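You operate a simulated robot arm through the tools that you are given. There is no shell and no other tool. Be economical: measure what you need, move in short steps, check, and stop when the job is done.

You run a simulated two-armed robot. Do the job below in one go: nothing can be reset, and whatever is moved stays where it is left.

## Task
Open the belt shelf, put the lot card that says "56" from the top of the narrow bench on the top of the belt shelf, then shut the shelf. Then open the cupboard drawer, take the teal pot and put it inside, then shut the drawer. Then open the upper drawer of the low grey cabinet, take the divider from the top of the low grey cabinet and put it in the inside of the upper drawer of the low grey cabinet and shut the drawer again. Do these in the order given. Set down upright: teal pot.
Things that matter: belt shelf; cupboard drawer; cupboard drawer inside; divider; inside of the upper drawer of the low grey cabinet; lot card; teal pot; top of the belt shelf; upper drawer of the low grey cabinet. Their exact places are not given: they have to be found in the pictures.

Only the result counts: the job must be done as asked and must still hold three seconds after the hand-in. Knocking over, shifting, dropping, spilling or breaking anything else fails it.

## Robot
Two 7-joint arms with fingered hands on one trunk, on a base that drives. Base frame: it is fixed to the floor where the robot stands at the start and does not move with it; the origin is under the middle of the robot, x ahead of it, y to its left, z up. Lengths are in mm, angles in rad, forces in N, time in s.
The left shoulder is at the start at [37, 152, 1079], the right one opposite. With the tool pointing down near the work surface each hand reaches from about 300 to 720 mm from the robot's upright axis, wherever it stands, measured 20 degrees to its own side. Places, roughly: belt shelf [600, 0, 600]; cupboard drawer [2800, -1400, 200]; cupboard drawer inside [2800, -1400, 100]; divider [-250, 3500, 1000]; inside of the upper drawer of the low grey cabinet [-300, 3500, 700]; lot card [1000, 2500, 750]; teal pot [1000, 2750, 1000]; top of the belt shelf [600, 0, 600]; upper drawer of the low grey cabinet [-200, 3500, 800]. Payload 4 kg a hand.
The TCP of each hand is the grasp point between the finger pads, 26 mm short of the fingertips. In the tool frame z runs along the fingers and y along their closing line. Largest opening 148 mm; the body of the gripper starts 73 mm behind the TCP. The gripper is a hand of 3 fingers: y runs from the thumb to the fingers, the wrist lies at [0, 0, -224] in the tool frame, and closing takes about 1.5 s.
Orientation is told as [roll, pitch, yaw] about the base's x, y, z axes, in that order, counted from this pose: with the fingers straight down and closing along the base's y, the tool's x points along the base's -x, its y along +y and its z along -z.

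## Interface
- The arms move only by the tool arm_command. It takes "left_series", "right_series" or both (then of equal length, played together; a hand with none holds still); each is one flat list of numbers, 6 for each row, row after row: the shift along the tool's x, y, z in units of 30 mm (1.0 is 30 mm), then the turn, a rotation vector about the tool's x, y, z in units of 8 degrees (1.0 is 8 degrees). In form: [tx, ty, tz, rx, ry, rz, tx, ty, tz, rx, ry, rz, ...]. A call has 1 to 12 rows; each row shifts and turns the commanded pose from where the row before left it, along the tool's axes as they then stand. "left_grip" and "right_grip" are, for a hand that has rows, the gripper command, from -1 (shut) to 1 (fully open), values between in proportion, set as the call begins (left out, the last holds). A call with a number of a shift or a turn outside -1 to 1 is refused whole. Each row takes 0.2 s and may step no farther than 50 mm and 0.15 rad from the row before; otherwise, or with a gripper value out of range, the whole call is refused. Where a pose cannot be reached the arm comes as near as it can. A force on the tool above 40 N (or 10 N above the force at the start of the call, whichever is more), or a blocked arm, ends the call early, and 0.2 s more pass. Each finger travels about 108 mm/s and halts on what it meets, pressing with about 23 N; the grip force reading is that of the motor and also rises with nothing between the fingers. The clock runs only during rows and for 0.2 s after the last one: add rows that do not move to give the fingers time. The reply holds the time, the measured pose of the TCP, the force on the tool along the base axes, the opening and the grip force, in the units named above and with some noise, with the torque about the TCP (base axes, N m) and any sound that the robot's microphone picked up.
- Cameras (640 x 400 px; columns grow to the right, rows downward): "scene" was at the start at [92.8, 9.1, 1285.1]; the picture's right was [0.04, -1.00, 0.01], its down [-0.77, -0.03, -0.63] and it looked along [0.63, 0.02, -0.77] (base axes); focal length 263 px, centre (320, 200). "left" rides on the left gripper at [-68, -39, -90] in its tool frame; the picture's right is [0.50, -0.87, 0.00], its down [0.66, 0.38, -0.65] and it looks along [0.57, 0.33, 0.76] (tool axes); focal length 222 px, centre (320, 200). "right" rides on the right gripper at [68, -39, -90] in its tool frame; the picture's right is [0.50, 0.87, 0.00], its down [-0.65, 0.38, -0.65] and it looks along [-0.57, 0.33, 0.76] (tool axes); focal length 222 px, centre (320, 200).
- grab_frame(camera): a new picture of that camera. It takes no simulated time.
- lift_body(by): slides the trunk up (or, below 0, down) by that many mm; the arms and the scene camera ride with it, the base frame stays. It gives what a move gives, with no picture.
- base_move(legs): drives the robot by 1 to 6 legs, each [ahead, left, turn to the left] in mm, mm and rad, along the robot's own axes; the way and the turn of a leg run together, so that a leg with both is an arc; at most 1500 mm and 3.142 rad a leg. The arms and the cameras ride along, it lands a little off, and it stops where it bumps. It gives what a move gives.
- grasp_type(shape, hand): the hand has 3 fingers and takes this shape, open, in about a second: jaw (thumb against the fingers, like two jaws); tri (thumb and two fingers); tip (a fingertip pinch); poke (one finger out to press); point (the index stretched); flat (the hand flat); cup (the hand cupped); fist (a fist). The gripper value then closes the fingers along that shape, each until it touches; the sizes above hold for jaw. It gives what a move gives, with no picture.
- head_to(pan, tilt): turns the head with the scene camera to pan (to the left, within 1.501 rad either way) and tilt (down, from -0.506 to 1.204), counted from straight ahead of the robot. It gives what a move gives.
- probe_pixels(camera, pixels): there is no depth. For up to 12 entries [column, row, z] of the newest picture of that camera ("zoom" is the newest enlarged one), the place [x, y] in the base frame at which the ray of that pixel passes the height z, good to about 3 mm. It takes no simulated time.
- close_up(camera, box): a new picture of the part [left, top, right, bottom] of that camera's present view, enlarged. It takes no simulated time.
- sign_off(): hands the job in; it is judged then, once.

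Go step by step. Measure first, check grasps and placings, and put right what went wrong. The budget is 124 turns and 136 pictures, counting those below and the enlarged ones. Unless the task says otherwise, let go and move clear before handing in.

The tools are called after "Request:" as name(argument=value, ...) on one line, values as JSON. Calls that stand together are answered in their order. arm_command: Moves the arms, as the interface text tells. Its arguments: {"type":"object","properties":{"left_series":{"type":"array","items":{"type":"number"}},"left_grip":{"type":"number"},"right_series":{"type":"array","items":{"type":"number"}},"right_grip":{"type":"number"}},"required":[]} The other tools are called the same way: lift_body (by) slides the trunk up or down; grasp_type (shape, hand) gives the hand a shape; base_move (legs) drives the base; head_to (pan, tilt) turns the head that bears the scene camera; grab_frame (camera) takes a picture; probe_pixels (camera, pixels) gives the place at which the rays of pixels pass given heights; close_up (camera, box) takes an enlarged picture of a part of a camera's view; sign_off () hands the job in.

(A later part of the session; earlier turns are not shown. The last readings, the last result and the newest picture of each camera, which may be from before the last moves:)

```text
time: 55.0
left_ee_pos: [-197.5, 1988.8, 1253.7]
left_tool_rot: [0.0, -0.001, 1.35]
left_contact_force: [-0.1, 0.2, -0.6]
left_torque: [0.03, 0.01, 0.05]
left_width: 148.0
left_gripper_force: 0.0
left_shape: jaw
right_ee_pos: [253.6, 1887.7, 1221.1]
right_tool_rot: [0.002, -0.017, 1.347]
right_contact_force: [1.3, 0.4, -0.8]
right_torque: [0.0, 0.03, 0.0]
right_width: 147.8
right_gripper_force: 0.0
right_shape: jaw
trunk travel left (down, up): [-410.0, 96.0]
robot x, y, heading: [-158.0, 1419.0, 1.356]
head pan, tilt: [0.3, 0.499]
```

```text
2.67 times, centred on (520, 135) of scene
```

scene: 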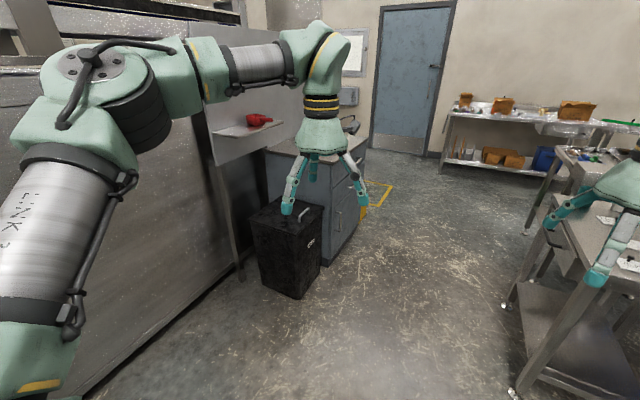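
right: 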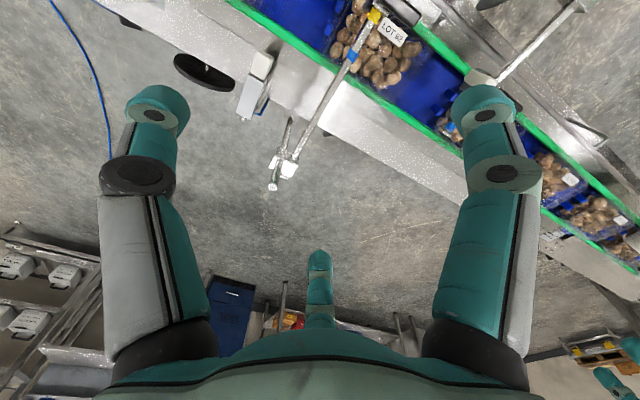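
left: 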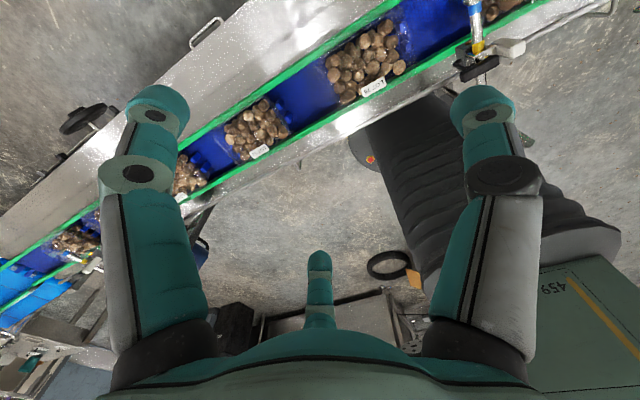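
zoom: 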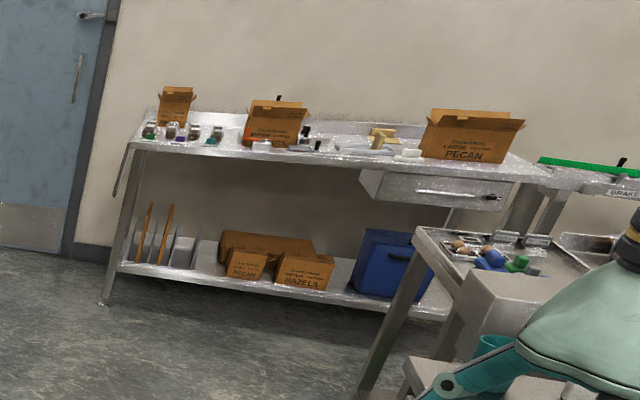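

I drive into the corridor to look at the end of the line.

Request:
base_move(legs=[[0, 0, -0.07], [1500, 0, 0], [500, 0, -0.4]])

Request:
head_to(pan=-0.7, tilt=0.45)

Request:
grab_frame(camera="scene")

Request:
head_to(pan=0.2, tilt=0.45)

Request:
grab_frame(camera="scene")

```text
time: 65.3
left_ee_pos: [739.3, 3775.9, 1253.9]
left_tool_rot: [0.001, 0.0, 0.869]
left_contact_force: [-0.6, -0.3, 0.3]
left_torque: [0.03, -0.04, 0.0]
left_width: 147.8
left_gripper_force: 0.1
left_shape: jaw
right_ee_pos: [1092.6, 3478.1, 1221.3]
right_tool_rot: [-0.001, -0.014, 0.867]
right_contact_force: [-0.4, -0.6, 0.7]
right_torque: [-0.02, -0.03, -0.03]
right_width: 147.8
right_gripper_force: 0.0
right_shape: jaw
trunk travel left (down, up): [-410.0, 96.0]
robot x, y, heading: [505.9, 3252.9, 0.87]
head pan, tilt: [0.3, 0.499]
```

```text
time: 66.6
left_ee_pos: [739.4, 3776.3, 1254.8]
left_tool_rot: [0.0, 0.0, 0.87]
left_contact_force: [0.5, -0.1, -0.1]
left_torque: [-0.02, 0.01, 0.0]
left_width: 147.8
left_gripper_force: 0.0
left_shape: jaw
right_ee_pos: [1094.3, 3478.4, 1222.1]
right_tool_rot: [0.003, -0.016, 0.867]
right_contact_force: [-0.2, 0.5, -0.1]
right_torque: [0.01, 0.0, 0.0]
right_width: 147.9
right_gripper_force: 0.0
right_shape: jaw
trunk travel left (down, up): [-410.0, 96.0]
robot x, y, heading: [506.9, 3254.6, 0.871]
head pan, tilt: [-0.7, 0.45]
```

```text
97 pictures are left
```

scene: 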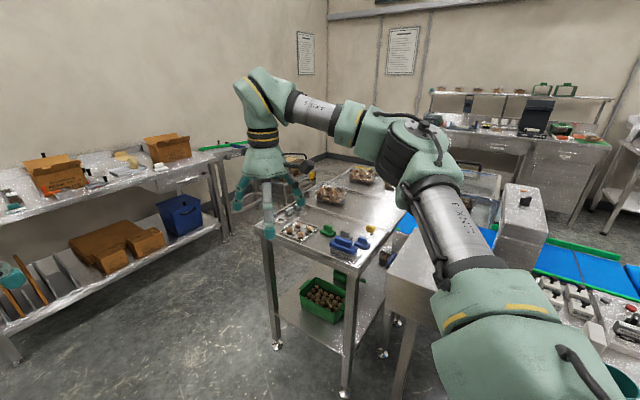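

```text
time: 67.8
left_ee_pos: [741.0, 3776.2, 1253.8]
left_tool_rot: [0.0, 0.001, 0.869]
left_contact_force: [0.1, -0.3, -0.6]
left_torque: [-0.01, -0.01, 0.0]
left_width: 147.7
left_gripper_force: 0.0
left_shape: jaw
right_ee_pos: [1094.1, 3478.8, 1221.6]
right_tool_rot: [0.0, -0.017, 0.867]
right_contact_force: [0.1, 0.5, 0.0]
right_torque: [0.03, 0.01, 0.01]
right_width: 147.9
right_gripper_force: 0.1
right_shape: jaw
trunk travel left (down, up): [-410.0, 96.0]
robot x, y, heading: [506.3, 3251.7, 0.874]
head pan, tilt: [0.201, 0.45]
```

```text
96 pictures are left
```

scene: 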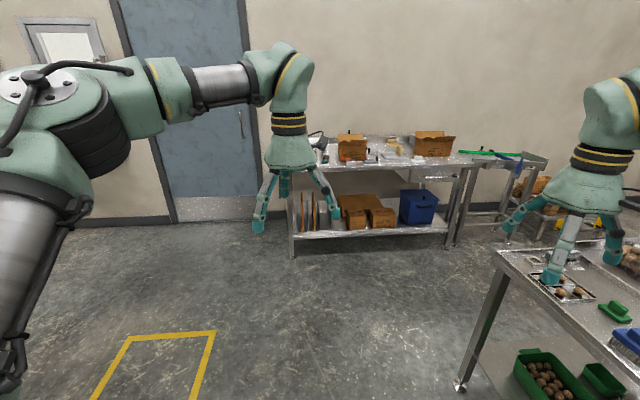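

There seems to be a passage between the wall bench and the packing table; I measure floor points for it.

Request:
probe_pixels(camera="scene", pixels=[[293, 257, 0], [455, 245, 0], [503, 218, 0], [538, 238, 0], [460, 390, 0], [590, 215, 300]])

Request:
head_to(pan=-0.6, tilt=0.5)

Request:
close_up(camera="scene", box=[150, 80, 470, 280])

```text
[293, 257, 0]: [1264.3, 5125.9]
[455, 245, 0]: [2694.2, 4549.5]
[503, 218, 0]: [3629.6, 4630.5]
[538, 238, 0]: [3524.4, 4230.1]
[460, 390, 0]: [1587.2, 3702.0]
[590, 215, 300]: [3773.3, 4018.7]
```

```text
time: 68.9
left_ee_pos: [741.6, 3777.0, 1254.3]
left_tool_rot: [0.0, -0.001, 0.868]
left_contact_force: [-0.6, -0.9, 0.9]
left_torque: [-0.02, 0.03, 0.02]
left_width: 147.8
left_gripper_force: 0.0
left_shape: jaw
right_ee_pos: [1095.0, 3478.1, 1221.6]
right_tool_rot: [0.003, -0.016, 0.867]
right_contact_force: [-0.4, 0.6, 0.6]
right_torque: [0.03, 0.0, 0.03]
right_width: 148.1
right_gripper_force: 0.2
right_shape: jaw
trunk travel left (down, up): [-410.0, 96.0]
robot x, y, heading: [505.7, 3251.5, 0.871]
head pan, tilt: [-0.6, 0.499]
```

```text
2.00 times, centred on (310, 180) of scene
```

zoom: 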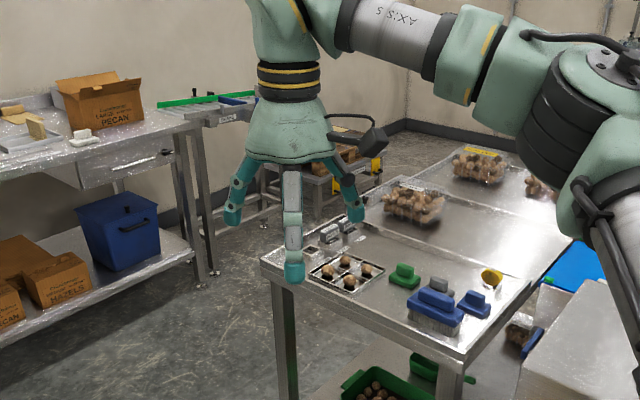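

I measure the packing table corners and the pallet stand to plan the path round the end.

Request:
probe_pixels(camera="zoom", pixels=[[262, 262, 900], [468, 362, 900], [482, 149, 900], [575, 180, 900], [318, 218, 0], [265, 226, 0], [384, 200, 0], [212, 286, 0], [200, 288, 0]])

Request:
base_move(legs=[[800, 0, 0]])

Request:
head_to(pan=-0.75, tilt=0.5)

Request:
grab_frame(camera="scene")

```text
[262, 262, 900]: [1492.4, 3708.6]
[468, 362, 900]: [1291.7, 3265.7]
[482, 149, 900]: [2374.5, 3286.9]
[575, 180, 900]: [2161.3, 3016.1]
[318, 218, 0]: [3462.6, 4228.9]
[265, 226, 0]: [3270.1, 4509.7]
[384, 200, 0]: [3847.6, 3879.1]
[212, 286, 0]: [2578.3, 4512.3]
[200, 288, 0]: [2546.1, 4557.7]
```

```text
time: 73.2
left_ee_pos: [1256.5, 4389.6, 1254.4]
left_tool_rot: [-0.001, -0.001, 0.871]
left_contact_force: [-0.8, 1.0, -0.3]
left_torque: [-0.03, -0.01, -0.01]
left_width: 147.9
left_gripper_force: 0.1
left_shape: jaw
right_ee_pos: [1609.5, 4091.4, 1221.7]
right_tool_rot: [0.001, -0.014, 0.869]
right_contact_force: [-0.2, -0.3, -0.6]
right_torque: [0.01, -0.01, -0.01]
right_width: 148.2
right_gripper_force: 0.1
right_shape: jaw
trunk travel left (down, up): [-410.0, 96.0]
robot x, y, heading: [1025.7, 3866.8, 0.867]
head pan, tilt: [-0.6, 0.499]
```

```text
time: 73.9
left_ee_pos: [1257.4, 4389.8, 1253.0]
left_tool_rot: [-0.001, -0.001, 0.871]
left_contact_force: [0.1, 0.0, 0.1]
left_torque: [-0.01, -0.01, -0.02]
left_width: 147.6
left_gripper_force: 0.0
left_shape: jaw
right_ee_pos: [1611.0, 4092.5, 1220.8]
right_tool_rot: [0.002, -0.017, 0.869]
right_contact_force: [-0.1, -0.8, 0.1]
right_torque: [0.0, -0.03, 0.03]
right_width: 147.9
right_gripper_force: 0.0
right_shape: jaw
trunk travel left (down, up): [-410.0, 96.0]
robot x, y, heading: [1024.0, 3864.2, 0.872]
head pan, tilt: [-0.75, 0.499]
```

```text
94 pictures are left
```

scene: 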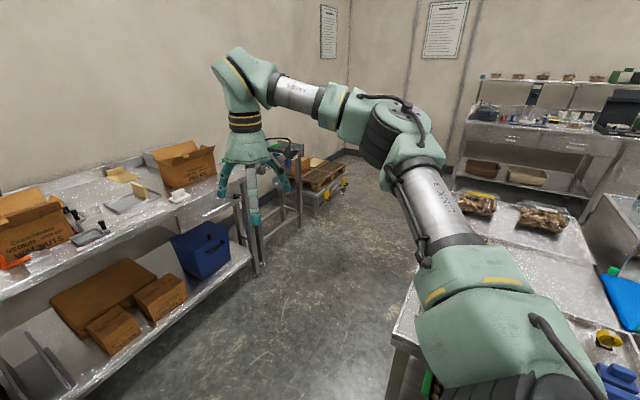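

There is a wide passage between the wall bench and the packing table to the far side. I drive through it in legs, keeping clear of both.

Request:
base_move(legs=[[0, 0, -0.19], [610, 0, 0], [0, 0, -1.0], [1100, 0, 0], [0, 0, -1.2]])

Request:
head_to(pan=0.0, tilt=0.5)

Request:
grab_frame(camera="scene")

```text
time: 88.9
left_ee_pos: [2721.3, 3344.3, 1253.7]
left_tool_rot: [0.001, 0.0, -1.553]
left_contact_force: [-0.2, 0.1, -1.2]
left_torque: [0.01, 0.01, 0.02]
left_width: 148.2
left_gripper_force: 0.0
left_shape: jaw
right_ee_pos: [2259.2, 3336.6, 1221.8]
right_tool_rot: [-0.001, -0.016, -1.555]
right_contact_force: [0.5, -0.3, -0.1]
right_torque: [0.06, -0.02, -0.02]
right_width: 147.8
right_gripper_force: 0.0
right_shape: jaw
trunk travel left (down, up): [-410.0, 96.0]
robot x, y, heading: [2546.1, 3890.6, -1.552]
head pan, tilt: [-0.75, 0.499]
```

```text
time: 90.0
left_ee_pos: [2720.6, 3344.4, 1254.0]
left_tool_rot: [0.001, -0.001, -1.555]
left_contact_force: [0.5, -0.2, -0.3]
left_torque: [-0.03, 0.01, 0.03]
left_width: 148.1
left_gripper_force: 0.0
left_shape: jaw
right_ee_pos: [2259.0, 3335.5, 1220.6]
right_tool_rot: [0.001, -0.015, -1.555]
right_contact_force: [-0.2, 0.3, 0.0]
right_torque: [0.04, -0.02, 0.01]
right_width: 148.0
right_gripper_force: 0.0
right_shape: jaw
trunk travel left (down, up): [-410.0, 96.0]
robot x, y, heading: [2554.5, 3892.2, -1.552]
head pan, tilt: [0.0, 0.499]
```

```text
93 pictures are left
```

scene: 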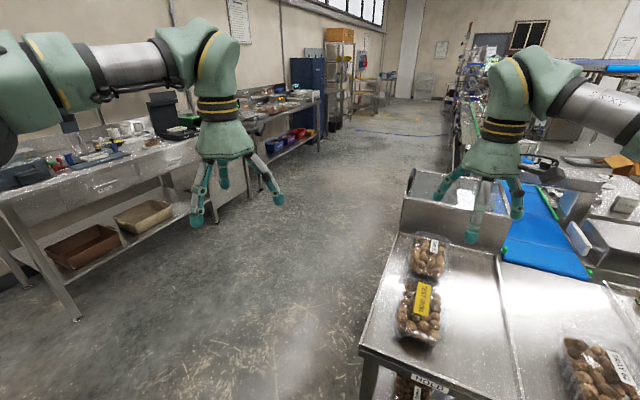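

A wide aisle leads along the far side. I measure its edges.

Request:
probe_pixels(camera="scene", pixels=[[76, 320, 0], [320, 150, 0], [360, 350, 900], [400, 240, 900], [195, 222, 0], [375, 310, 0], [446, 165, 0]])

```text
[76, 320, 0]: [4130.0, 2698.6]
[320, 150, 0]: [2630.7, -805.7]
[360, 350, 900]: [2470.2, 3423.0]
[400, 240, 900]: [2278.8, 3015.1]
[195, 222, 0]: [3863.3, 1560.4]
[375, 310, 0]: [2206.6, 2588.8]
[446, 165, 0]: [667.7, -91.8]
```

I drive down the aisle to a place facing the shelf handle from the far side, in two stages.

Request:
base_move(legs=[[0, 0, 0.45], [885, 0, 0], [0, 0, -0.89], [1500, 0, 0], [1500, 0, 0], [500, 0, 0]])

Request:
base_move(legs=[[0, 0, -1.557]])

Request:
head_to(pan=0.0, tilt=0.8)

Request:
grab_frame(camera="scene")

```text
time: 114.8
left_ee_pos: [1309.3, -604.8, 1254.6]
left_tool_rot: [-0.001, 0.0, -2.032]
left_contact_force: [0.5, -0.9, -0.3]
left_torque: [-0.01, 0.0, 0.02]
left_width: 147.6
left_gripper_force: 0.1
left_shape: jaw
right_ee_pos: [896.4, -399.4, 1220.5]
right_tool_rot: [0.003, -0.014, -2.035]
right_contact_force: [1.0, 0.4, 1.4]
right_torque: [-0.02, 0.01, -0.01]
right_width: 147.8
right_gripper_force: 0.0
right_shape: jaw
trunk travel left (down, up): [-410.0, 96.0]
robot x, y, heading: [1408.1, -44.1, -2.033]
head pan, tilt: [0.0, 0.499]
```

```text
time: 119.0
left_ee_pos: [845.4, 50.6, 1255.2]
left_tool_rot: [0.0, 0.0, 2.692]
left_contact_force: [0.5, 0.6, 0.2]
left_torque: [0.02, -0.02, 0.03]
left_width: 147.8
left_gripper_force: 0.1
left_shape: jaw
right_ee_pos: [1043.9, 467.4, 1221.8]
right_tool_rot: [0.001, -0.017, 2.69]
right_contact_force: [0.4, 0.1, -0.5]
right_torque: [-0.04, 0.0, -0.03]
right_width: 147.8
right_gripper_force: 0.0
right_shape: jaw
trunk travel left (down, up): [-410.0, 96.0]
robot x, y, heading: [1413.6, -41.8, 2.692]
head pan, tilt: [0.0, 0.499]
```

```text
time: 119.8
left_ee_pos: [844.9, 51.5, 1253.9]
left_tool_rot: [0.0, 0.0, 2.692]
left_contact_force: [0.0, -0.3, -0.9]
left_torque: [0.02, 0.0, -0.01]
left_width: 147.7
left_gripper_force: 0.1
left_shape: jaw
right_ee_pos: [1044.4, 468.0, 1221.9]
right_tool_rot: [0.002, -0.014, 2.692]
right_contact_force: [-0.1, 0.3, 0.2]
right_torque: [0.02, -0.03, 0.0]
right_width: 147.8
right_gripper_force: 0.0
right_shape: jaw
trunk travel left (down, up): [-410.0, 96.0]
robot x, y, heading: [1410.5, -40.0, 2.69]
head pan, tilt: [0.0, 0.799]
```

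```text
92 pictures are left
```

scene: 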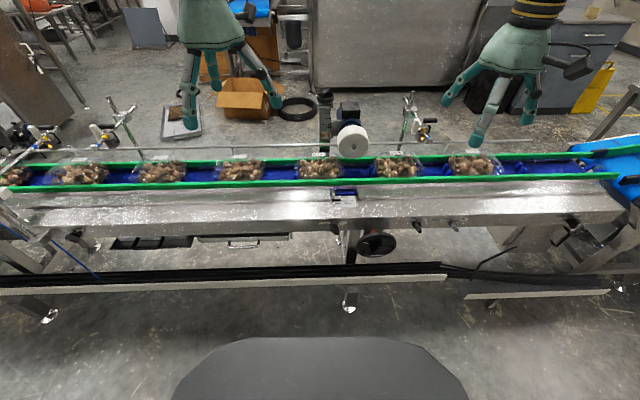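

The shelf with its handle shows at (243,241), next to the tray at (150,243). I zoom and measure.

Request:
close_up(camera="scene", box=[100, 200, 340, 350])

Request:
probe_pixels(camera="scene", pixels=[[228, 243, 650], [258, 243, 650], [228, 243, 620], [258, 243, 620], [347, 310, 0], [348, 236, 650]])

```text
2.67 times, centred on (220, 275) of scene
```

zoom: 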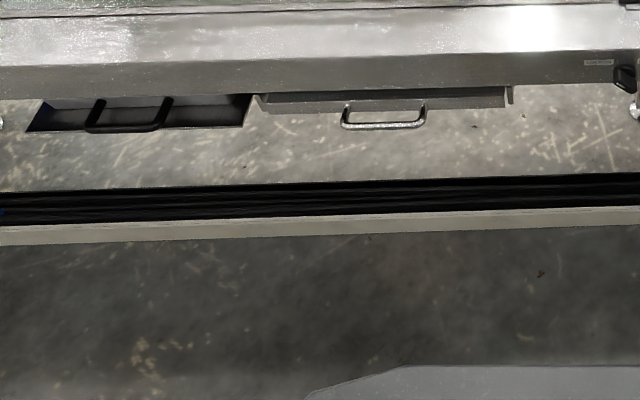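

```text
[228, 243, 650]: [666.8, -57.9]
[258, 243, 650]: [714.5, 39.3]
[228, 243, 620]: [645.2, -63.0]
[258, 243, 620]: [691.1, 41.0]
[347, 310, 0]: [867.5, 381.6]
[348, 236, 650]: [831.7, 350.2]
```

The silver handle bar runs about from (662,-62) to (704,38) at z≈635. I shift the base so the left arm is in front of it and turn the left hand to point forward, closing vertically.

Request:
base_move(legs=[[0, 0, 0.04], [-80, 115, 0]])

Request:
arm_command(left_series=[0, 0, 0, -0.577, -0.577, 0.577, 0, 0, 0, -0.577, -0.577, 0.577, 0, 0, 0, -0.577, -0.577, 0.577, 0, 0, 0, -0.577, -0.577, 0.577, 0, 0, 0, -0.577, -0.577, 0.577, 0, 0, 0, -0.577, -0.577, 0.577, 0, 0, 0, -0.577, -0.577, 0.577, 0, 0, 0, -0.577, -0.577, 0.577, 0, 0, 0, -0.577, -0.577, 0.577, 0, 0, 0, -0.577, -0.577, 0.577, 0, 0, 0, -0.577, -0.577, 0.577, 0, 0, 0, -0.577, -0.577, 0.577])

Request:
arm_command(left_series=[0, 0, 0, -0.577, -0.577, 0.577, 0, 0, 0, -0.577, -0.577, 0.577, 0, 0, 0, -0.577, -0.577, 0.577])

```text
time: 121.5
left_ee_pos: [868.2, -106.8, 1252.8]
left_tool_rot: [0.0, 0.002, 2.732]
left_contact_force: [1.3, 0.1, -0.8]
left_torque: [-0.07, 0.01, 0.0]
left_width: 147.7
left_gripper_force: 0.0
left_shape: jaw
right_ee_pos: [1050.8, 315.5, 1219.7]
right_tool_rot: [0.003, -0.016, 2.729]
right_contact_force: [0.3, 0.4, -0.4]
right_torque: [-0.01, -0.03, 0.03]
right_width: 147.7
right_gripper_force: 0.1
right_shape: jaw
trunk travel left (down, up): [-410.0, 96.0]
robot x, y, heading: [1433.1, -179.0, 2.737]
head pan, tilt: [0.0, 0.799]
```

```text
time: 124.2
left_ee_pos: [870.3, -110.1, 1254.3]
left_tool_rot: [1.299, -0.207, 1.432]
left_contact_force: [0.0, 0.4, 0.0]
left_torque: [-0.02, -0.01, 0.02]
left_width: 147.7
left_gripper_force: 0.0
left_shape: jaw
right_ee_pos: [1052.4, 314.4, 1221.7]
right_tool_rot: [0.001, -0.017, 2.73]
right_contact_force: [0.0, 0.1, -0.1]
right_torque: [0.0, 0.04, 0.0]
right_width: 147.6
right_gripper_force: 0.1
right_shape: jaw
trunk travel left (down, up): [-410.0, 96.0]
robot x, y, heading: [1433.2, -180.2, 2.736]
head pan, tilt: [0.0, 0.799]
```

```text
time: 125.0
left_ee_pos: [927.2, -23.5, 1355.7]
left_tool_rot: [1.552, 0.003, 1.18]
left_contact_force: [0.5, -0.2, 0.3]
left_torque: [0.02, -0.02, 0.02]
left_width: 147.6
left_gripper_force: 0.0
left_shape: jaw
left hand out of reach, approached as far as the arm can: row 1, 2, 3
right_ee_pos: [1054.1, 315.8, 1221.6]
right_tool_rot: [0.0, -0.015, 2.73]
right_contact_force: [-0.7, -0.7, 0.2]
right_torque: [-0.02, 0.0, -0.02]
right_width: 147.9
right_gripper_force: 0.1
right_shape: jaw
trunk travel left (down, up): [-410.0, 96.0]
robot x, y, heading: [1435.3, -178.2, 2.734]
head pan, tilt: [0.0, 0.799]
```

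The horizontal pose was just out of reach at this height; I lower the hand (tool −y) by 240 mm and check whether it is attained.

Request:
arm_command(left_series=[0, -1, 0, 0, 0, 0, 0, -1, 0, 0, 0, 0, 0, -1, 0, 0, 0, 0, 0, -1, 0, 0, 0, 0, 0, -1, 0, 0, 0, 0, 0, -1, 0, 0, 0, 0, 0, -1, 0, 0, 0, 0, 0, -1, 0, 0, 0, 0])

Request:
grab_frame(camera="scene")

```text
time: 127.0
left_ee_pos: [927.9, 36.7, 1281.1]
left_tool_rot: [1.582, -0.076, 1.211]
left_contact_force: [-0.6, 0.4, 0.2]
left_torque: [0.01, 0.02, 0.0]
left_width: 147.9
left_gripper_force: 0.1
left_shape: jaw
left hand out of reach, approached as far as the arm can: row 1, 2, 3, 4, 5, 6, 7, 8
right_ee_pos: [1050.9, 315.5, 1220.4]
right_tool_rot: [0.001, -0.016, 2.729]
right_contact_force: [-0.6, 0.4, -0.3]
right_torque: [0.02, -0.03, 0.01]
right_width: 147.7
right_gripper_force: 0.1
right_shape: jaw
trunk travel left (down, up): [-410.0, 96.0]
robot x, y, heading: [1434.4, -185.1, 2.735]
head pan, tilt: [0.0, 0.799]
stopped in row 8 (left hand): the arm was blocked; the commanded pose is now the measured one
```

```text
90 pictures are left
```

scene: 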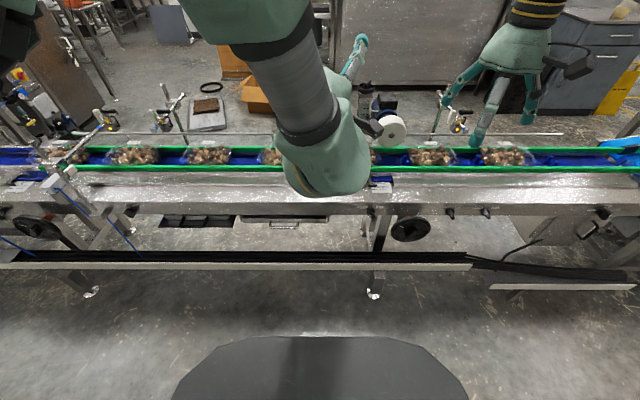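

The arm folded badly; I undo that turn back to tool-down, then will try the opposite twist with a 45° tilt.

Request:
arm_command(left_series=[0, 0, 0, 0.577, 0.577, -0.577, 0, 0, 0, 0.577, 0.577, -0.577, 0, 0, 0, 0.577, 0.577, -0.577, 0, 0, 0, 0.577, 0.577, -0.577, 0, 0, 0, 0.577, 0.577, -0.577, 0, 0, 0, 0.577, 0.577, -0.577, 0, 0, 0, 0.577, 0.577, -0.577, 0, 0, 0, 0.577, 0.577, -0.577, 0, 0, 0, 0.577, 0.577, -0.577, 0, 0, 0, 0.577, 0.577, -0.577, 0, 0, 0, 0.577, 0.577, -0.577, 0, 0, 0, 0.577, 0.577, -0.577])

Request:
arm_command(left_series=[0, 0, 0, 0.577, 0.577, -0.577, 0, 0, 0, 0.577, 0.577, -0.577, 0, 0, 0, 0.577, 0.577, -0.577, 0, 1, 0, 0, 0, 0, 0, 1, 0, 0, 0, 0, 0, 1, 0, 0, 0, 0, 0, 1, 0, 0, 0, 0])

```text
time: 129.6
left_ee_pos: [929.7, 39.2, 1277.6]
left_tool_rot: [0.2, -0.23, 2.521]
left_contact_force: [-0.5, -0.5, 0.4]
left_torque: [0.0, -0.01, -0.02]
left_width: 148.0
left_gripper_force: 0.0
left_shape: jaw
right_ee_pos: [1051.6, 313.9, 1221.7]
right_tool_rot: [0.002, -0.013, 2.729]
right_contact_force: [0.1, 0.4, 0.1]
right_torque: [0.0, -0.05, -0.02]
right_width: 147.8
right_gripper_force: 0.1
right_shape: jaw
trunk travel left (down, up): [-410.0, 96.0]
robot x, y, heading: [1437.8, -183.8, 2.731]
head pan, tilt: [0.0, 0.799]
```

```text
time: 131.2
left_ee_pos: [887.2, -75.0, 1270.0]
left_tool_rot: [-0.073, -0.007, 2.778]
left_contact_force: [0.1, 0.1, -0.2]
left_torque: [0.04, 0.0, -0.02]
left_width: 147.9
left_gripper_force: 0.1
left_shape: jaw
right_ee_pos: [1051.9, 313.2, 1221.5]
right_tool_rot: [-0.001, -0.015, 2.73]
right_contact_force: [-0.1, -0.1, 0.3]
right_torque: [0.01, 0.05, 0.01]
right_width: 147.9
right_gripper_force: 0.0
right_shape: jaw
trunk travel left (down, up): [-410.0, 96.0]
robot x, y, heading: [1432.0, -177.9, 2.734]
head pan, tilt: [0.0, 0.799]
```

Back to tool-down cleanly. I lower the trunk 400 mm (hand stays 150 mm clear of the line), then twist the other way with a 45° tilt.

Request:
lift_body(by=-400)

Request:
arm_command(left_series=[0, 0, 0, 0.366, -0.366, -0.885, 0, 0, 0, 0.366, -0.366, -0.885, 0, 0, 0, 0.366, -0.366, -0.885, 0, 0, 0, 0.366, -0.366, -0.885, 0, 0, 0, 0.366, -0.366, -0.885, 0, 0, 0, 0.366, -0.366, -0.885, 0, 0, 0, 0.366, -0.366, -0.885, 0, 0, 0, 0.366, -0.366, -0.885, 0, 0, 0, 0.366, -0.366, -0.885, 0, 0, 0, 0.366, -0.366, -0.885, 0, 0, 0, 0.366, -0.366, -0.885, 0, 0, 0, 0.366, -0.366, -0.885])

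Request:
grab_frame(camera="scene")

Request:
grab_frame(camera="left")

```text
time: 135.0
left_ee_pos: [887.7, -72.0, 870.3]
left_tool_rot: [-0.073, -0.007, 2.777]
left_contact_force: [0.1, -0.3, 0.7]
left_torque: [-0.01, -0.01, -0.01]
left_width: 147.8
left_gripper_force: 0.1
left_shape: jaw
right_ee_pos: [1051.5, 315.2, 821.2]
right_tool_rot: [0.003, -0.015, 2.728]
right_contact_force: [-0.6, -0.3, 0.2]
right_torque: [0.01, 0.0, -0.02]
right_width: 147.9
right_gripper_force: 0.0
right_shape: jaw
trunk travel left (down, up): [-10.0, 496.0]
robot x, y, heading: [1436.4, -179.3, 2.73]
head pan, tilt: [0.0, 0.799]
```

```text
time: 137.6
left_ee_pos: [888.3, -73.2, 871.5]
left_tool_rot: [-0.792, 0.074, -1.933]
left_contact_force: [1.1, -0.2, 0.2]
left_torque: [0.01, 0.0, 0.0]
left_width: 147.9
left_gripper_force: 0.1
left_shape: jaw
right_ee_pos: [1051.5, 314.5, 821.7]
right_tool_rot: [0.002, -0.016, 2.73]
right_contact_force: [0.4, 0.2, 0.8]
right_torque: [-0.03, 0.03, 0.03]
right_width: 147.6
right_gripper_force: 0.1
right_shape: jaw
trunk travel left (down, up): [-10.0, 496.0]
robot x, y, heading: [1434.7, -182.7, 2.736]
head pan, tilt: [0.0, 0.799]
```

```text
89 pictures are left
```

scene: 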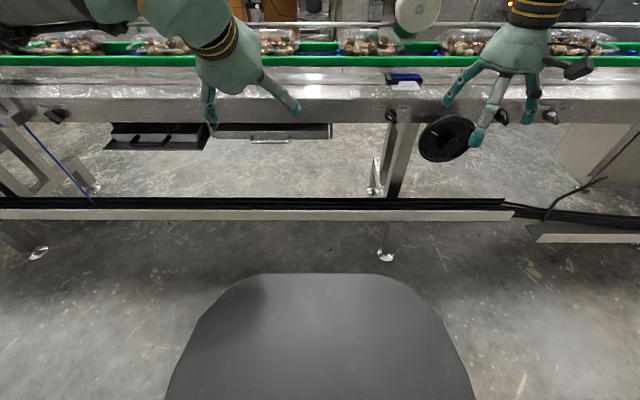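

```text
88 pictures are left
```

left: 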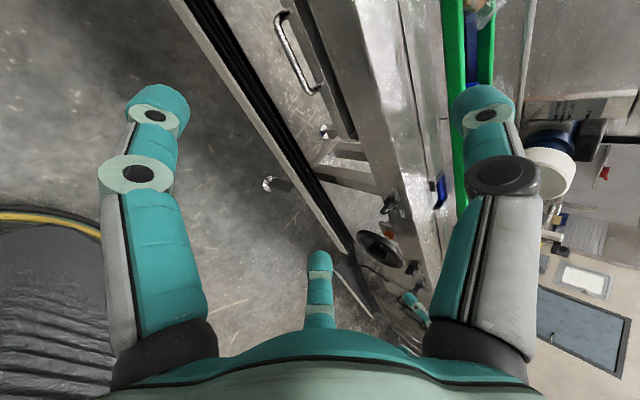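

The 45° pose works. Handle is visible in both cameras: scene (250–290,141), left (283,15)–(312,92). I triangulate it.

Request:
probe_pixels(camera="scene", pixels=[[251, 141, 630], [291, 141, 630], [251, 141, 660], [291, 141, 660]])

Request:
probe_pixels(camera="left", pixels=[[278, 22, 630], [310, 94, 630], [278, 22, 660], [310, 94, 660]])

Request:
close_up(camera="scene", box=[190, 90, 350, 190])

Request:
close_up(camera="left", box=[220, 0, 380, 100])

```text
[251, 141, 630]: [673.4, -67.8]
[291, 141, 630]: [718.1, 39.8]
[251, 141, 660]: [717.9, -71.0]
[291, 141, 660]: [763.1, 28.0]
```

```text
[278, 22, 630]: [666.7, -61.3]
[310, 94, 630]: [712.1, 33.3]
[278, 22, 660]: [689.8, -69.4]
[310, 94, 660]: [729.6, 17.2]
```

```text
4.00 times, centred on (270, 140) of scene
```

zoom: 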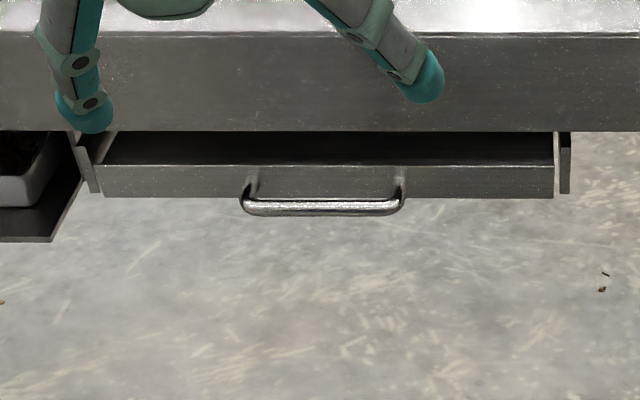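

```text
4.00 times, centred on (300, 50) of left
```

zoom: 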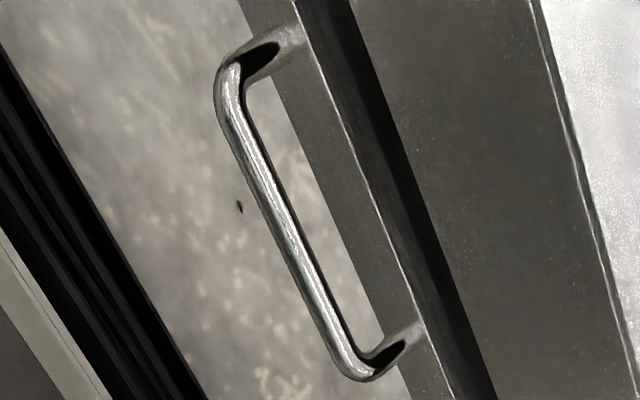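

The handle bar is at centre (691,-13,626), parallel to the line. I tilt the hand 45° more to horizontal for a clean vertical pinch.

Request:
arm_command(left_series=[0, 0, -0.5, 0.94, 0, 0, 0, 0, -0.5, 0.94, 0, 0, 0, 0, 0, 0.94, 0, 0, 0, 0, 0, 0.94, 0, 0, 0, 0, 0, 0.94, 0, 0, 0, 0, 0, 0.94, 0, 0, 0, 1, 0, 0, 0, 0, 0, 1, 0, 0, 0, 0, 0, 1, 0, 0, 0, 0, 0, 1, 0, 0, 0, 0], left_grip=-0.3)

```text
time: 139.8
left_ee_pos: [952.1, -2.9, 880.2]
left_tool_rot: [-1.584, 0.134, -1.905]
left_contact_force: [0.9, -0.2, 0.5]
left_torque: [0.0, -0.01, 0.01]
left_width: 51.9
left_gripper_force: 0.0
left_shape: jaw
left hand out of reach, approached as far as the arm can: row 4, 5, 6, 7, 8, 9, 10
right_ee_pos: [1051.6, 314.1, 821.2]
right_tool_rot: [0.003, -0.012, 2.729]
right_contact_force: [-0.3, -0.9, -0.3]
right_torque: [-0.01, 0.01, 0.03]
right_width: 147.8
right_gripper_force: 0.2
right_shape: jaw
trunk travel left (down, up): [-10.0, 496.0]
robot x, y, heading: [1437.3, -182.7, 2.734]
head pan, tilt: [0.0, 0.799]
```

Horizontal is out of reach so close to the body; I extend the hand forward and down to see if the pose becomes attainable.

Request:
arm_command(left_series=[0, 0.5, 1, 0, 0, 0, 0, 0.5, 1, 0, 0, 0, 0, 0.5, 1, 0, 0, 0, 0, 0.5, 1, 0, 0, 0, 0, 0, 0, 0, 0, 0])

Request:
grab_frame(camera="scene")

```text
time: 141.0
left_ee_pos: [885.4, 84.8, 850.8]
left_tool_rot: [-1.572, 0.115, -1.895]
left_contact_force: [-0.3, 0.5, 0.1]
left_torque: [-0.03, -0.03, -0.03]
left_width: 51.9
left_gripper_force: 0.1
left_shape: jaw
left hand out of reach, approached as far as the arm can: row 1, 2, 3, 4
right_ee_pos: [1053.0, 315.9, 821.7]
right_tool_rot: [0.001, -0.015, 2.729]
right_contact_force: [-0.7, 0.9, -0.5]
right_torque: [-0.01, 0.0, -0.03]
right_width: 148.0
right_gripper_force: 0.1
right_shape: jaw
trunk travel left (down, up): [-10.0, 496.0]
robot x, y, heading: [1435.7, -184.1, 2.734]
head pan, tilt: [0.0, 0.799]
```

```text
85 pictures are left
```

scene: 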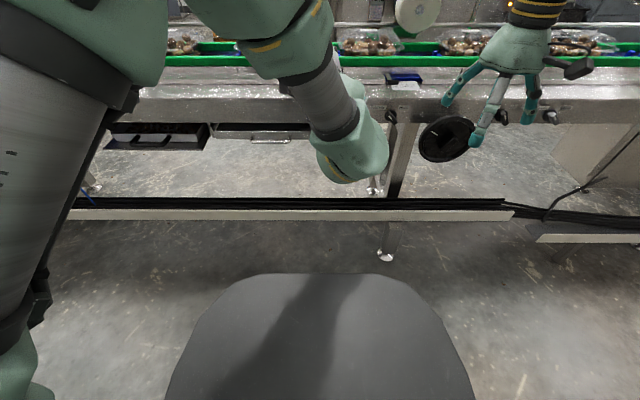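

Horizontal can't be done; 45° works and gives enough clearance. I tilt back to 45° and check.

Request:
arm_command(left_series=[0, 0, 0, -0.94, 0, 0, 0, 0, 0, -0.94, 0, 0, 0, 0, 0, -0.94, 0, 0, 0, 0, 0, -0.94, 0, 0, 0, 0, 0, -0.94, 0, 0, 0, 0, 0, -0.94, 0, 0, 0, 0, 0, 0, 0, 0])

```text
time: 142.6
left_ee_pos: [900.8, 99.0, 840.1]
left_tool_rot: [-0.791, 0.071, -1.937]
left_contact_force: [1.1, 0.1, 0.6]
left_torque: [-0.01, -0.01, 0.02]
left_width: 52.1
left_gripper_force: 0.1
left_shape: jaw
right_ee_pos: [1051.7, 313.7, 820.8]
right_tool_rot: [0.002, -0.016, 2.731]
right_contact_force: [-0.1, -0.7, 0.8]
right_torque: [0.02, -0.01, 0.01]
right_width: 147.6
right_gripper_force: 0.0
right_shape: jaw
trunk travel left (down, up): [-10.0, 496.0]
robot x, y, heading: [1437.4, -185.3, 2.735]
head pan, tilt: [0.0, 0.799]
```

Pose is 45° again at (901,99,840). I move sideways, then to a pre-grasp 80 mm short of the bar along the tool axis.

Request:
arm_command(left_series=[-0.926, 0, 0, 0, 0, 0, -0.926, 0, 0, 0, 0, 0, -0.926, 0, 0, 0, 0, 0, -0.926, 0, 0, 0, 0, 0, -0.926, 0, 0, 0, 0, 0, -0.926, 0, 0, 0, 0, 0, -0.926, 0.5, 0.5, 0, 0, 0, 0, 0.57, 0.9, 0, 0, 0, 0, 0, 1, 0, 0, 0, 0, 0, 1, 0, 0, 0, 0, 0, 1, 0, 0, 0, 0, 0, 1, 0, 0, 0], left_grip=-0.45)

Request:
grab_frame(camera="left")

Request:
grab_frame(camera="scene")

```text
time: 145.2
left_ee_pos: [748.7, -43.3, 689.6]
left_tool_rot: [-0.79, 0.07, -1.936]
left_contact_force: [0.7, -0.2, -0.5]
left_torque: [-0.02, 0.01, 0.0]
left_width: 41.3
left_gripper_force: 0.1
left_shape: jaw
right_ee_pos: [1051.4, 315.0, 820.8]
right_tool_rot: [0.002, -0.015, 2.729]
right_contact_force: [-0.4, 0.3, 0.1]
right_torque: [0.01, 0.03, -0.02]
right_width: 147.8
right_gripper_force: 0.0
right_shape: jaw
trunk travel left (down, up): [-10.0, 496.0]
robot x, y, heading: [1436.8, -183.0, 2.733]
head pan, tilt: [0.0, 0.799]
```

```text
84 pictures are left
```

left: 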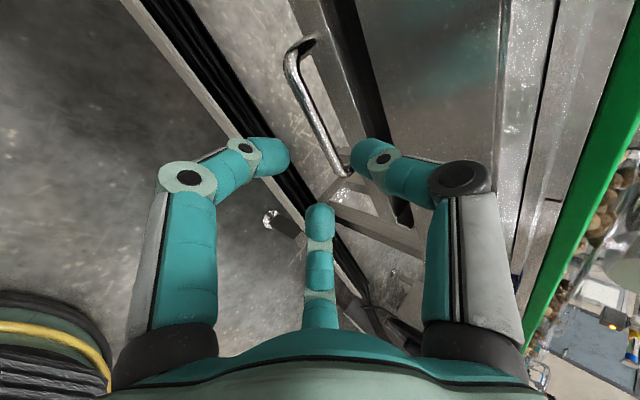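

```text
83 pictures are left
```

scene: 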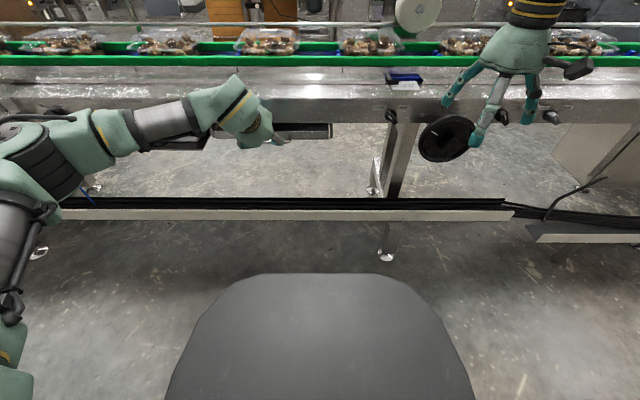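

The bar passes slightly thumb-ward of my approach line (≈(329,135) vs expected (320,135)). I shift 5 mm that way, advance 80 mm, and close.

Request:
arm_command(left_series=[0, -0.18, 0.5, 0, 0, 0, 0, 0, 0.7, 0, 0, 0, 0, 0, 0.7, 0, 0, 0, 0, 0, 0.7, 0, 0, 0, 0, 0, 0, 0, 0, 0], left_grip=-0.45)

Request:
grab_frame(camera="left")

```text
time: 146.4
left_ee_pos: [695.2, -16.9, 636.6]
left_tool_rot: [-0.791, 0.073, -1.935]
left_contact_force: [1.9, -1.5, -2.3]
left_torque: [-0.06, -0.05, -0.04]
left_width: 41.4
left_gripper_force: 0.1
left_shape: jaw
right_ee_pos: [1051.7, 314.2, 822.0]
right_tool_rot: [0.0, -0.016, 2.73]
right_contact_force: [0.6, 0.8, -0.6]
right_torque: [0.0, 0.02, 0.0]
right_width: 147.9
right_gripper_force: 0.0
right_shape: jaw
trunk travel left (down, up): [-10.0, 496.0]
robot x, y, heading: [1437.0, -180.6, 2.736]
head pan, tilt: [0.0, 0.799]
```

```text
82 pictures are left
```

left: 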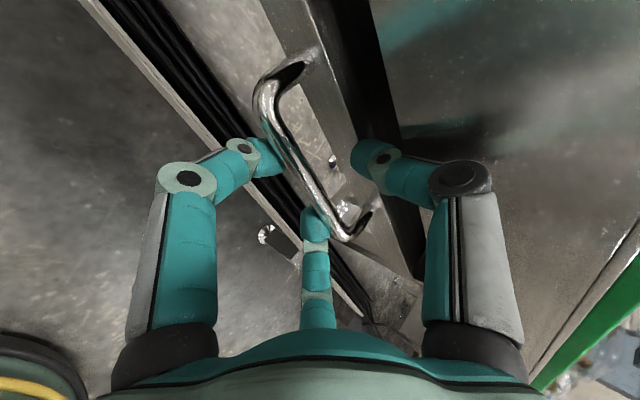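

The bar sits between the fingers. I close.

Request:
arm_command(left_series=[0, 0, 0, 0, 0, 0, 0, 0, 0, 0, 0, 0, 0, 0, 0, 0, 0, 0, 0, 0, 0, 0, 0, 0, 0, 0, 0, 0, 0, 0], left_grip=-1)

Request:
grab_frame(camera="left")

```text
time: 147.6
left_ee_pos: [693.5, -16.5, 636.5]
left_tool_rot: [-0.789, 0.071, -1.933]
left_contact_force: [-5.0, 0.6, -7.5]
left_torque: [0.01, 0.1, 0.0]
left_width: 5.8
left_gripper_force: 23.1
left_shape: jaw
right_ee_pos: [1049.1, 314.9, 821.0]
right_tool_rot: [0.003, -0.014, 2.729]
right_contact_force: [0.3, -0.1, -0.5]
right_torque: [-0.02, 0.01, 0.0]
right_width: 148.1
right_gripper_force: 0.1
right_shape: jaw
trunk travel left (down, up): [-10.0, 496.0]
robot x, y, heading: [1439.3, -180.2, 2.733]
head pan, tilt: [0.0, 0.799]
```

```text
81 pictures are left
```

left: 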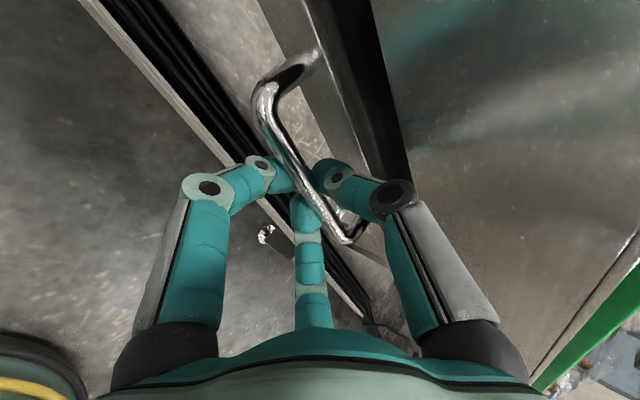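

The bar is held (5.8 mm wide, 23 N). I pull straight out along the line's normal.

Request:
arm_command(left_series=[-0.045, 0.7, -0.713, 0, 0, 0, -0.045, 0.7, -0.713, 0, 0, 0, -0.045, 0.7, -0.713, 0, 0, 0, -0.045, 0.7, -0.713, 0, 0, 0, -0.045, 0.7, -0.713, 0, 0, 0, -0.045, 0.7, -0.713, 0, 0, 0, -0.045, 0.7, -0.713, 0, 0, 0])

Request:
grab_frame(camera="scene")

```text
time: 149.2
left_ee_pos: [892.8, -97.9, 640.6]
left_tool_rot: [-0.792, 0.068, -1.941]
left_contact_force: [0.6, 0.0, -0.1]
left_torque: [-0.01, 0.06, 0.01]
left_width: 2.8
left_gripper_force: 22.5
left_shape: jaw
right_ee_pos: [1054.8, 315.5, 823.7]
right_tool_rot: [0.003, -0.018, 2.73]
right_contact_force: [0.7, 0.5, 0.3]
right_torque: [-0.01, 0.05, -0.01]
right_width: 148.2
right_gripper_force: 0.0
right_shape: jaw
trunk travel left (down, up): [-10.0, 496.0]
robot x, y, heading: [1434.9, -182.9, 2.73]
head pan, tilt: [0.0, 0.799]
```

```text
80 pictures are left
```

scene: 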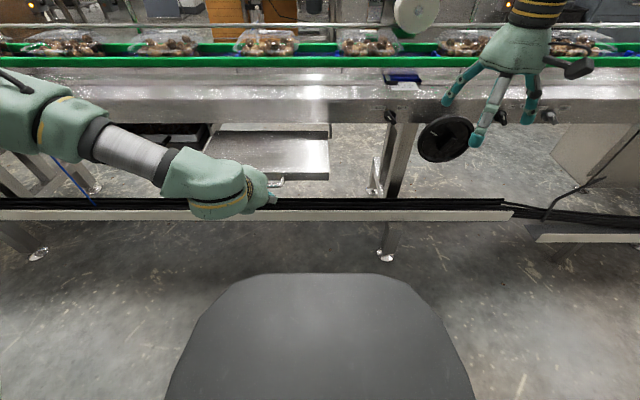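

The shelf has come out partly, and the hand slipped off at the end (width 2.8). I draw the hand aside and look.

Request:
arm_command(left_series=[0, 0, -1, 0, 0, 0, 0, -0.5, -1, 0, 0, 0, 0, -1, -1, 0, 0, 0, 0, -1, -1, 0, 0, 0], left_grip=-0.45)

Request:
grab_frame(camera="scene")

Request:
close_up(camera="scene", box=[190, 90, 350, 190])

```text
time: 150.2
left_ee_pos: [916.1, -120.2, 777.1]
left_tool_rot: [-0.792, 0.071, -1.933]
left_contact_force: [0.8, 0.1, 1.0]
left_torque: [-0.04, 0.0, -0.02]
left_width: 40.5
left_gripper_force: 0.2
left_shape: jaw
right_ee_pos: [1051.9, 314.4, 821.4]
right_tool_rot: [0.001, -0.015, 2.729]
right_contact_force: [0.6, -0.8, 0.1]
right_torque: [0.0, 0.0, 0.0]
right_width: 148.0
right_gripper_force: 0.0
right_shape: jaw
trunk travel left (down, up): [-10.0, 496.0]
robot x, y, heading: [1436.6, -181.0, 2.735]
head pan, tilt: [0.0, 0.799]
```

```text
79 pictures are left
```

scene: 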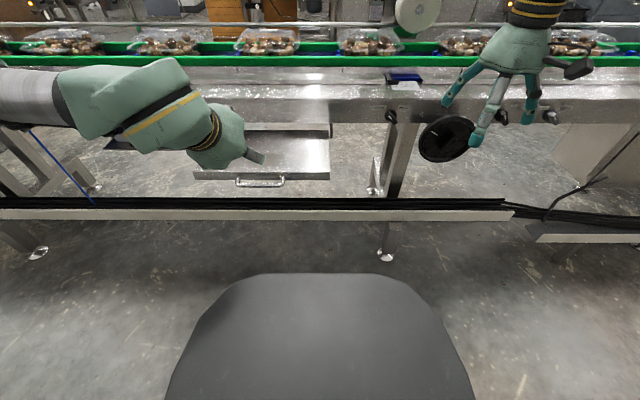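

```text
4.00 times, centred on (270, 140) of scene
```

zoom: 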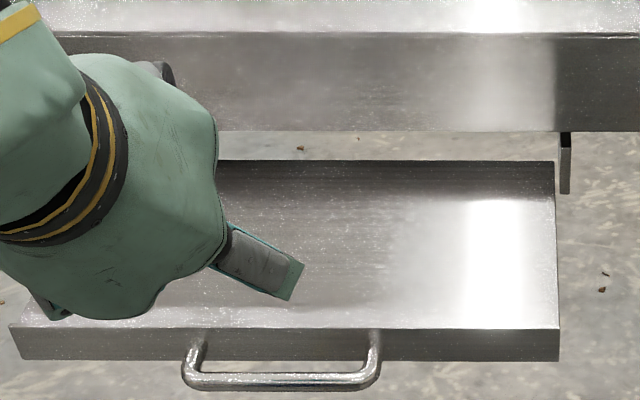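

The shelf is a flat plate now fully out. I measure its handle and surface.

Request:
probe_pixels(camera="zoom", pixels=[[186, 380, 626], [378, 380, 626], [10, 322, 640], [558, 328, 640], [554, 162, 640], [218, 160, 640]])

Request:
grab_frame(camera="left")

```text
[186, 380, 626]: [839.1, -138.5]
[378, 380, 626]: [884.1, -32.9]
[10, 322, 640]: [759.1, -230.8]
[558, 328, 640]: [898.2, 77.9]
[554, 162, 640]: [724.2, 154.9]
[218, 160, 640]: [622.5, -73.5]
```

```text
77 pictures are left
```

left: 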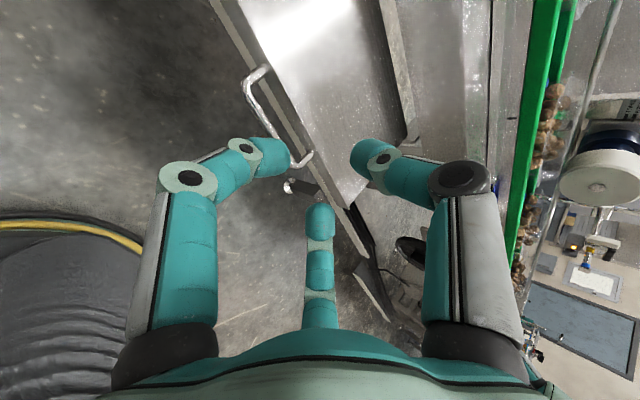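

The shelf stands open by ~185 mm (at its stop). I lift off, return the left hand to tool-down, and drive back toward the narrow bench.

Request:
lift_body(by=400)

Request:
arm_command(left_series=[0, 0, 0, -0.366, 0.366, 0.885, 0, 0, 0, -0.366, 0.366, 0.885, 0, 0, 0, -0.366, 0.366, 0.885, 0, 0, 0, -0.366, 0.366, 0.885, 0, 0, 0, -0.366, 0.366, 0.885, 0, 0, 0, -0.366, 0.366, 0.885, 0, 0, 0, -0.366, 0.366, 0.885, 0, 0, 0, -0.366, 0.366, 0.885, 0, 0, 0, -0.366, 0.366, 0.885, 0, 0, 0, -0.366, 0.366, 0.885, 0, 0, 0, -0.366, 0.366, 0.885, 0, 0, 0, -0.366, 0.366, 0.885], left_grip=1)

Request:
base_move(legs=[[-120, 0, 0], [0, 0, -1.568], [1500, 0, 0], [1500, 0, 0], [600, 0, 0]])

```text
time: 154.0
left_ee_pos: [916.2, -121.0, 1175.5]
left_tool_rot: [-0.791, 0.071, -1.935]
left_contact_force: [0.1, 0.7, 0.3]
left_torque: [-0.01, 0.0, 0.01]
left_width: 40.4
left_gripper_force: 0.0
left_shape: jaw
right_ee_pos: [1052.2, 314.6, 1221.6]
right_tool_rot: [0.001, -0.014, 2.731]
right_contact_force: [-0.2, -0.5, -0.5]
right_torque: [-0.01, 0.01, 0.0]
right_width: 148.0
right_gripper_force: 0.1
right_shape: jaw
trunk travel left (down, up): [-410.0, 96.0]
robot x, y, heading: [1436.5, -180.4, 2.731]
head pan, tilt: [0.0, 0.799]
```

```text
time: 156.6
left_ee_pos: [916.0, -119.2, 1175.3]
left_tool_rot: [-0.069, -0.005, 2.776]
left_contact_force: [0.1, -0.4, 0.7]
left_torque: [-0.04, 0.01, 0.02]
left_width: 148.1
left_gripper_force: 0.0
left_shape: jaw
right_ee_pos: [1052.0, 314.3, 1221.6]
right_tool_rot: [0.002, -0.014, 2.729]
right_contact_force: [-0.8, -0.6, -0.7]
right_torque: [-0.01, 0.01, 0.0]
right_width: 147.9
right_gripper_force: 0.1
right_shape: jaw
trunk travel left (down, up): [-410.0, 96.0]
robot x, y, heading: [1437.8, -179.4, 2.734]
head pan, tilt: [0.0, 0.799]
```

```text
time: 178.9
left_ee_pos: [3145.7, 3573.2, 1176.7]
left_tool_rot: [-0.072, -0.008, 1.179]
left_contact_force: [1.4, -1.0, -0.5]
left_torque: [0.02, 0.01, -0.01]
left_width: 148.1
left_gripper_force: 0.1
left_shape: jaw
right_ee_pos: [3577.0, 3424.5, 1221.8]
right_tool_rot: [0.001, -0.015, 1.132]
right_contact_force: [-0.5, -0.1, -0.7]
right_torque: [0.03, 0.01, 0.01]
right_width: 147.8
right_gripper_force: 0.1
right_shape: jaw
trunk travel left (down, up): [-410.0, 96.0]
robot x, y, heading: [3070.4, 3056.9, 1.136]
head pan, tilt: [0.0, 0.799]
```

On the way at (3070,3057). Next legs take me back through the passage to the corridor.

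Request:
base_move(legs=[[0, 0, 0.951], [990, 0, 0], [0, 0, 0.758], [1130, 0, 0], [0, 0, 1.08], [1330, 0, 0]])

```text
time: 202.6
left_ee_pos: [279.2, 2988.3, 1175.9]
left_tool_rot: [-0.071, -0.008, -2.37]
left_contact_force: [-0.4, 0.7, 0.0]
left_torque: [-0.05, 0.03, -0.01]
left_width: 147.7
left_gripper_force: 0.0
left_shape: jaw
right_ee_pos: [-56.0, 3295.8, 1220.4]
right_tool_rot: [0.003, -0.015, -2.417]
right_contact_force: [-0.3, 0.1, 1.0]
right_torque: [0.02, 0.0, -0.02]
right_width: 147.9
right_gripper_force: 0.0
right_shape: jaw
trunk travel left (down, up): [-410.0, 96.0]
robot x, y, heading: [554.4, 3437.5, -2.418]
head pan, tilt: [0.0, 0.799]
```

I go to the bench's west side and face it.

Request:
base_move(legs=[[0, 0, 0.528], [700, 0, 0], [0, 0, 1.48]])

Request:
head_to(pan=-0.1, tilt=0.85)

Request:
grab_frame(camera="scene")

```text
time: 211.4
left_ee_pos: [851.3, 2726.8, 1175.8]
left_tool_rot: [-0.072, -0.007, -0.39]
left_contact_force: [-0.4, 0.2, 0.6]
left_torque: [0.04, -0.01, -0.03]
left_width: 147.9
left_gripper_force: 0.0
left_shape: jaw
right_ee_pos: [702.9, 2294.0, 1221.3]
right_tool_rot: [0.003, -0.016, -0.439]
right_contact_force: [0.5, -0.4, 0.4]
right_torque: [-0.02, 0.0, 0.01]
right_width: 147.7
right_gripper_force: 0.1
right_shape: jaw
trunk travel left (down, up): [-410.0, 96.0]
robot x, y, heading: [333.8, 2796.8, -0.434]
head pan, tilt: [0.0, 0.799]
```

```text
time: 212.1
left_ee_pos: [849.5, 2725.1, 1176.1]
left_tool_rot: [-0.073, -0.007, -0.388]
left_contact_force: [0.7, 0.7, 0.6]
left_torque: [0.0, -0.02, 0.0]
left_width: 148.0
left_gripper_force: 0.0
left_shape: jaw
right_ee_pos: [703.6, 2294.2, 1221.0]
right_tool_rot: [0.004, -0.015, -0.437]
right_contact_force: [-0.1, -0.7, -0.2]
right_torque: [0.03, -0.01, 0.01]
right_width: 147.9
right_gripper_force: 0.1
right_shape: jaw
trunk travel left (down, up): [-410.0, 96.0]
robot x, y, heading: [329.8, 2800.8, -0.433]
head pan, tilt: [-0.099, 0.85]
```

```text
76 pictures are left
```

scene: 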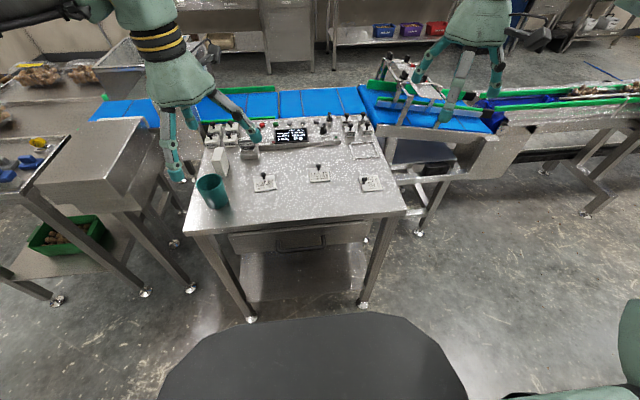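

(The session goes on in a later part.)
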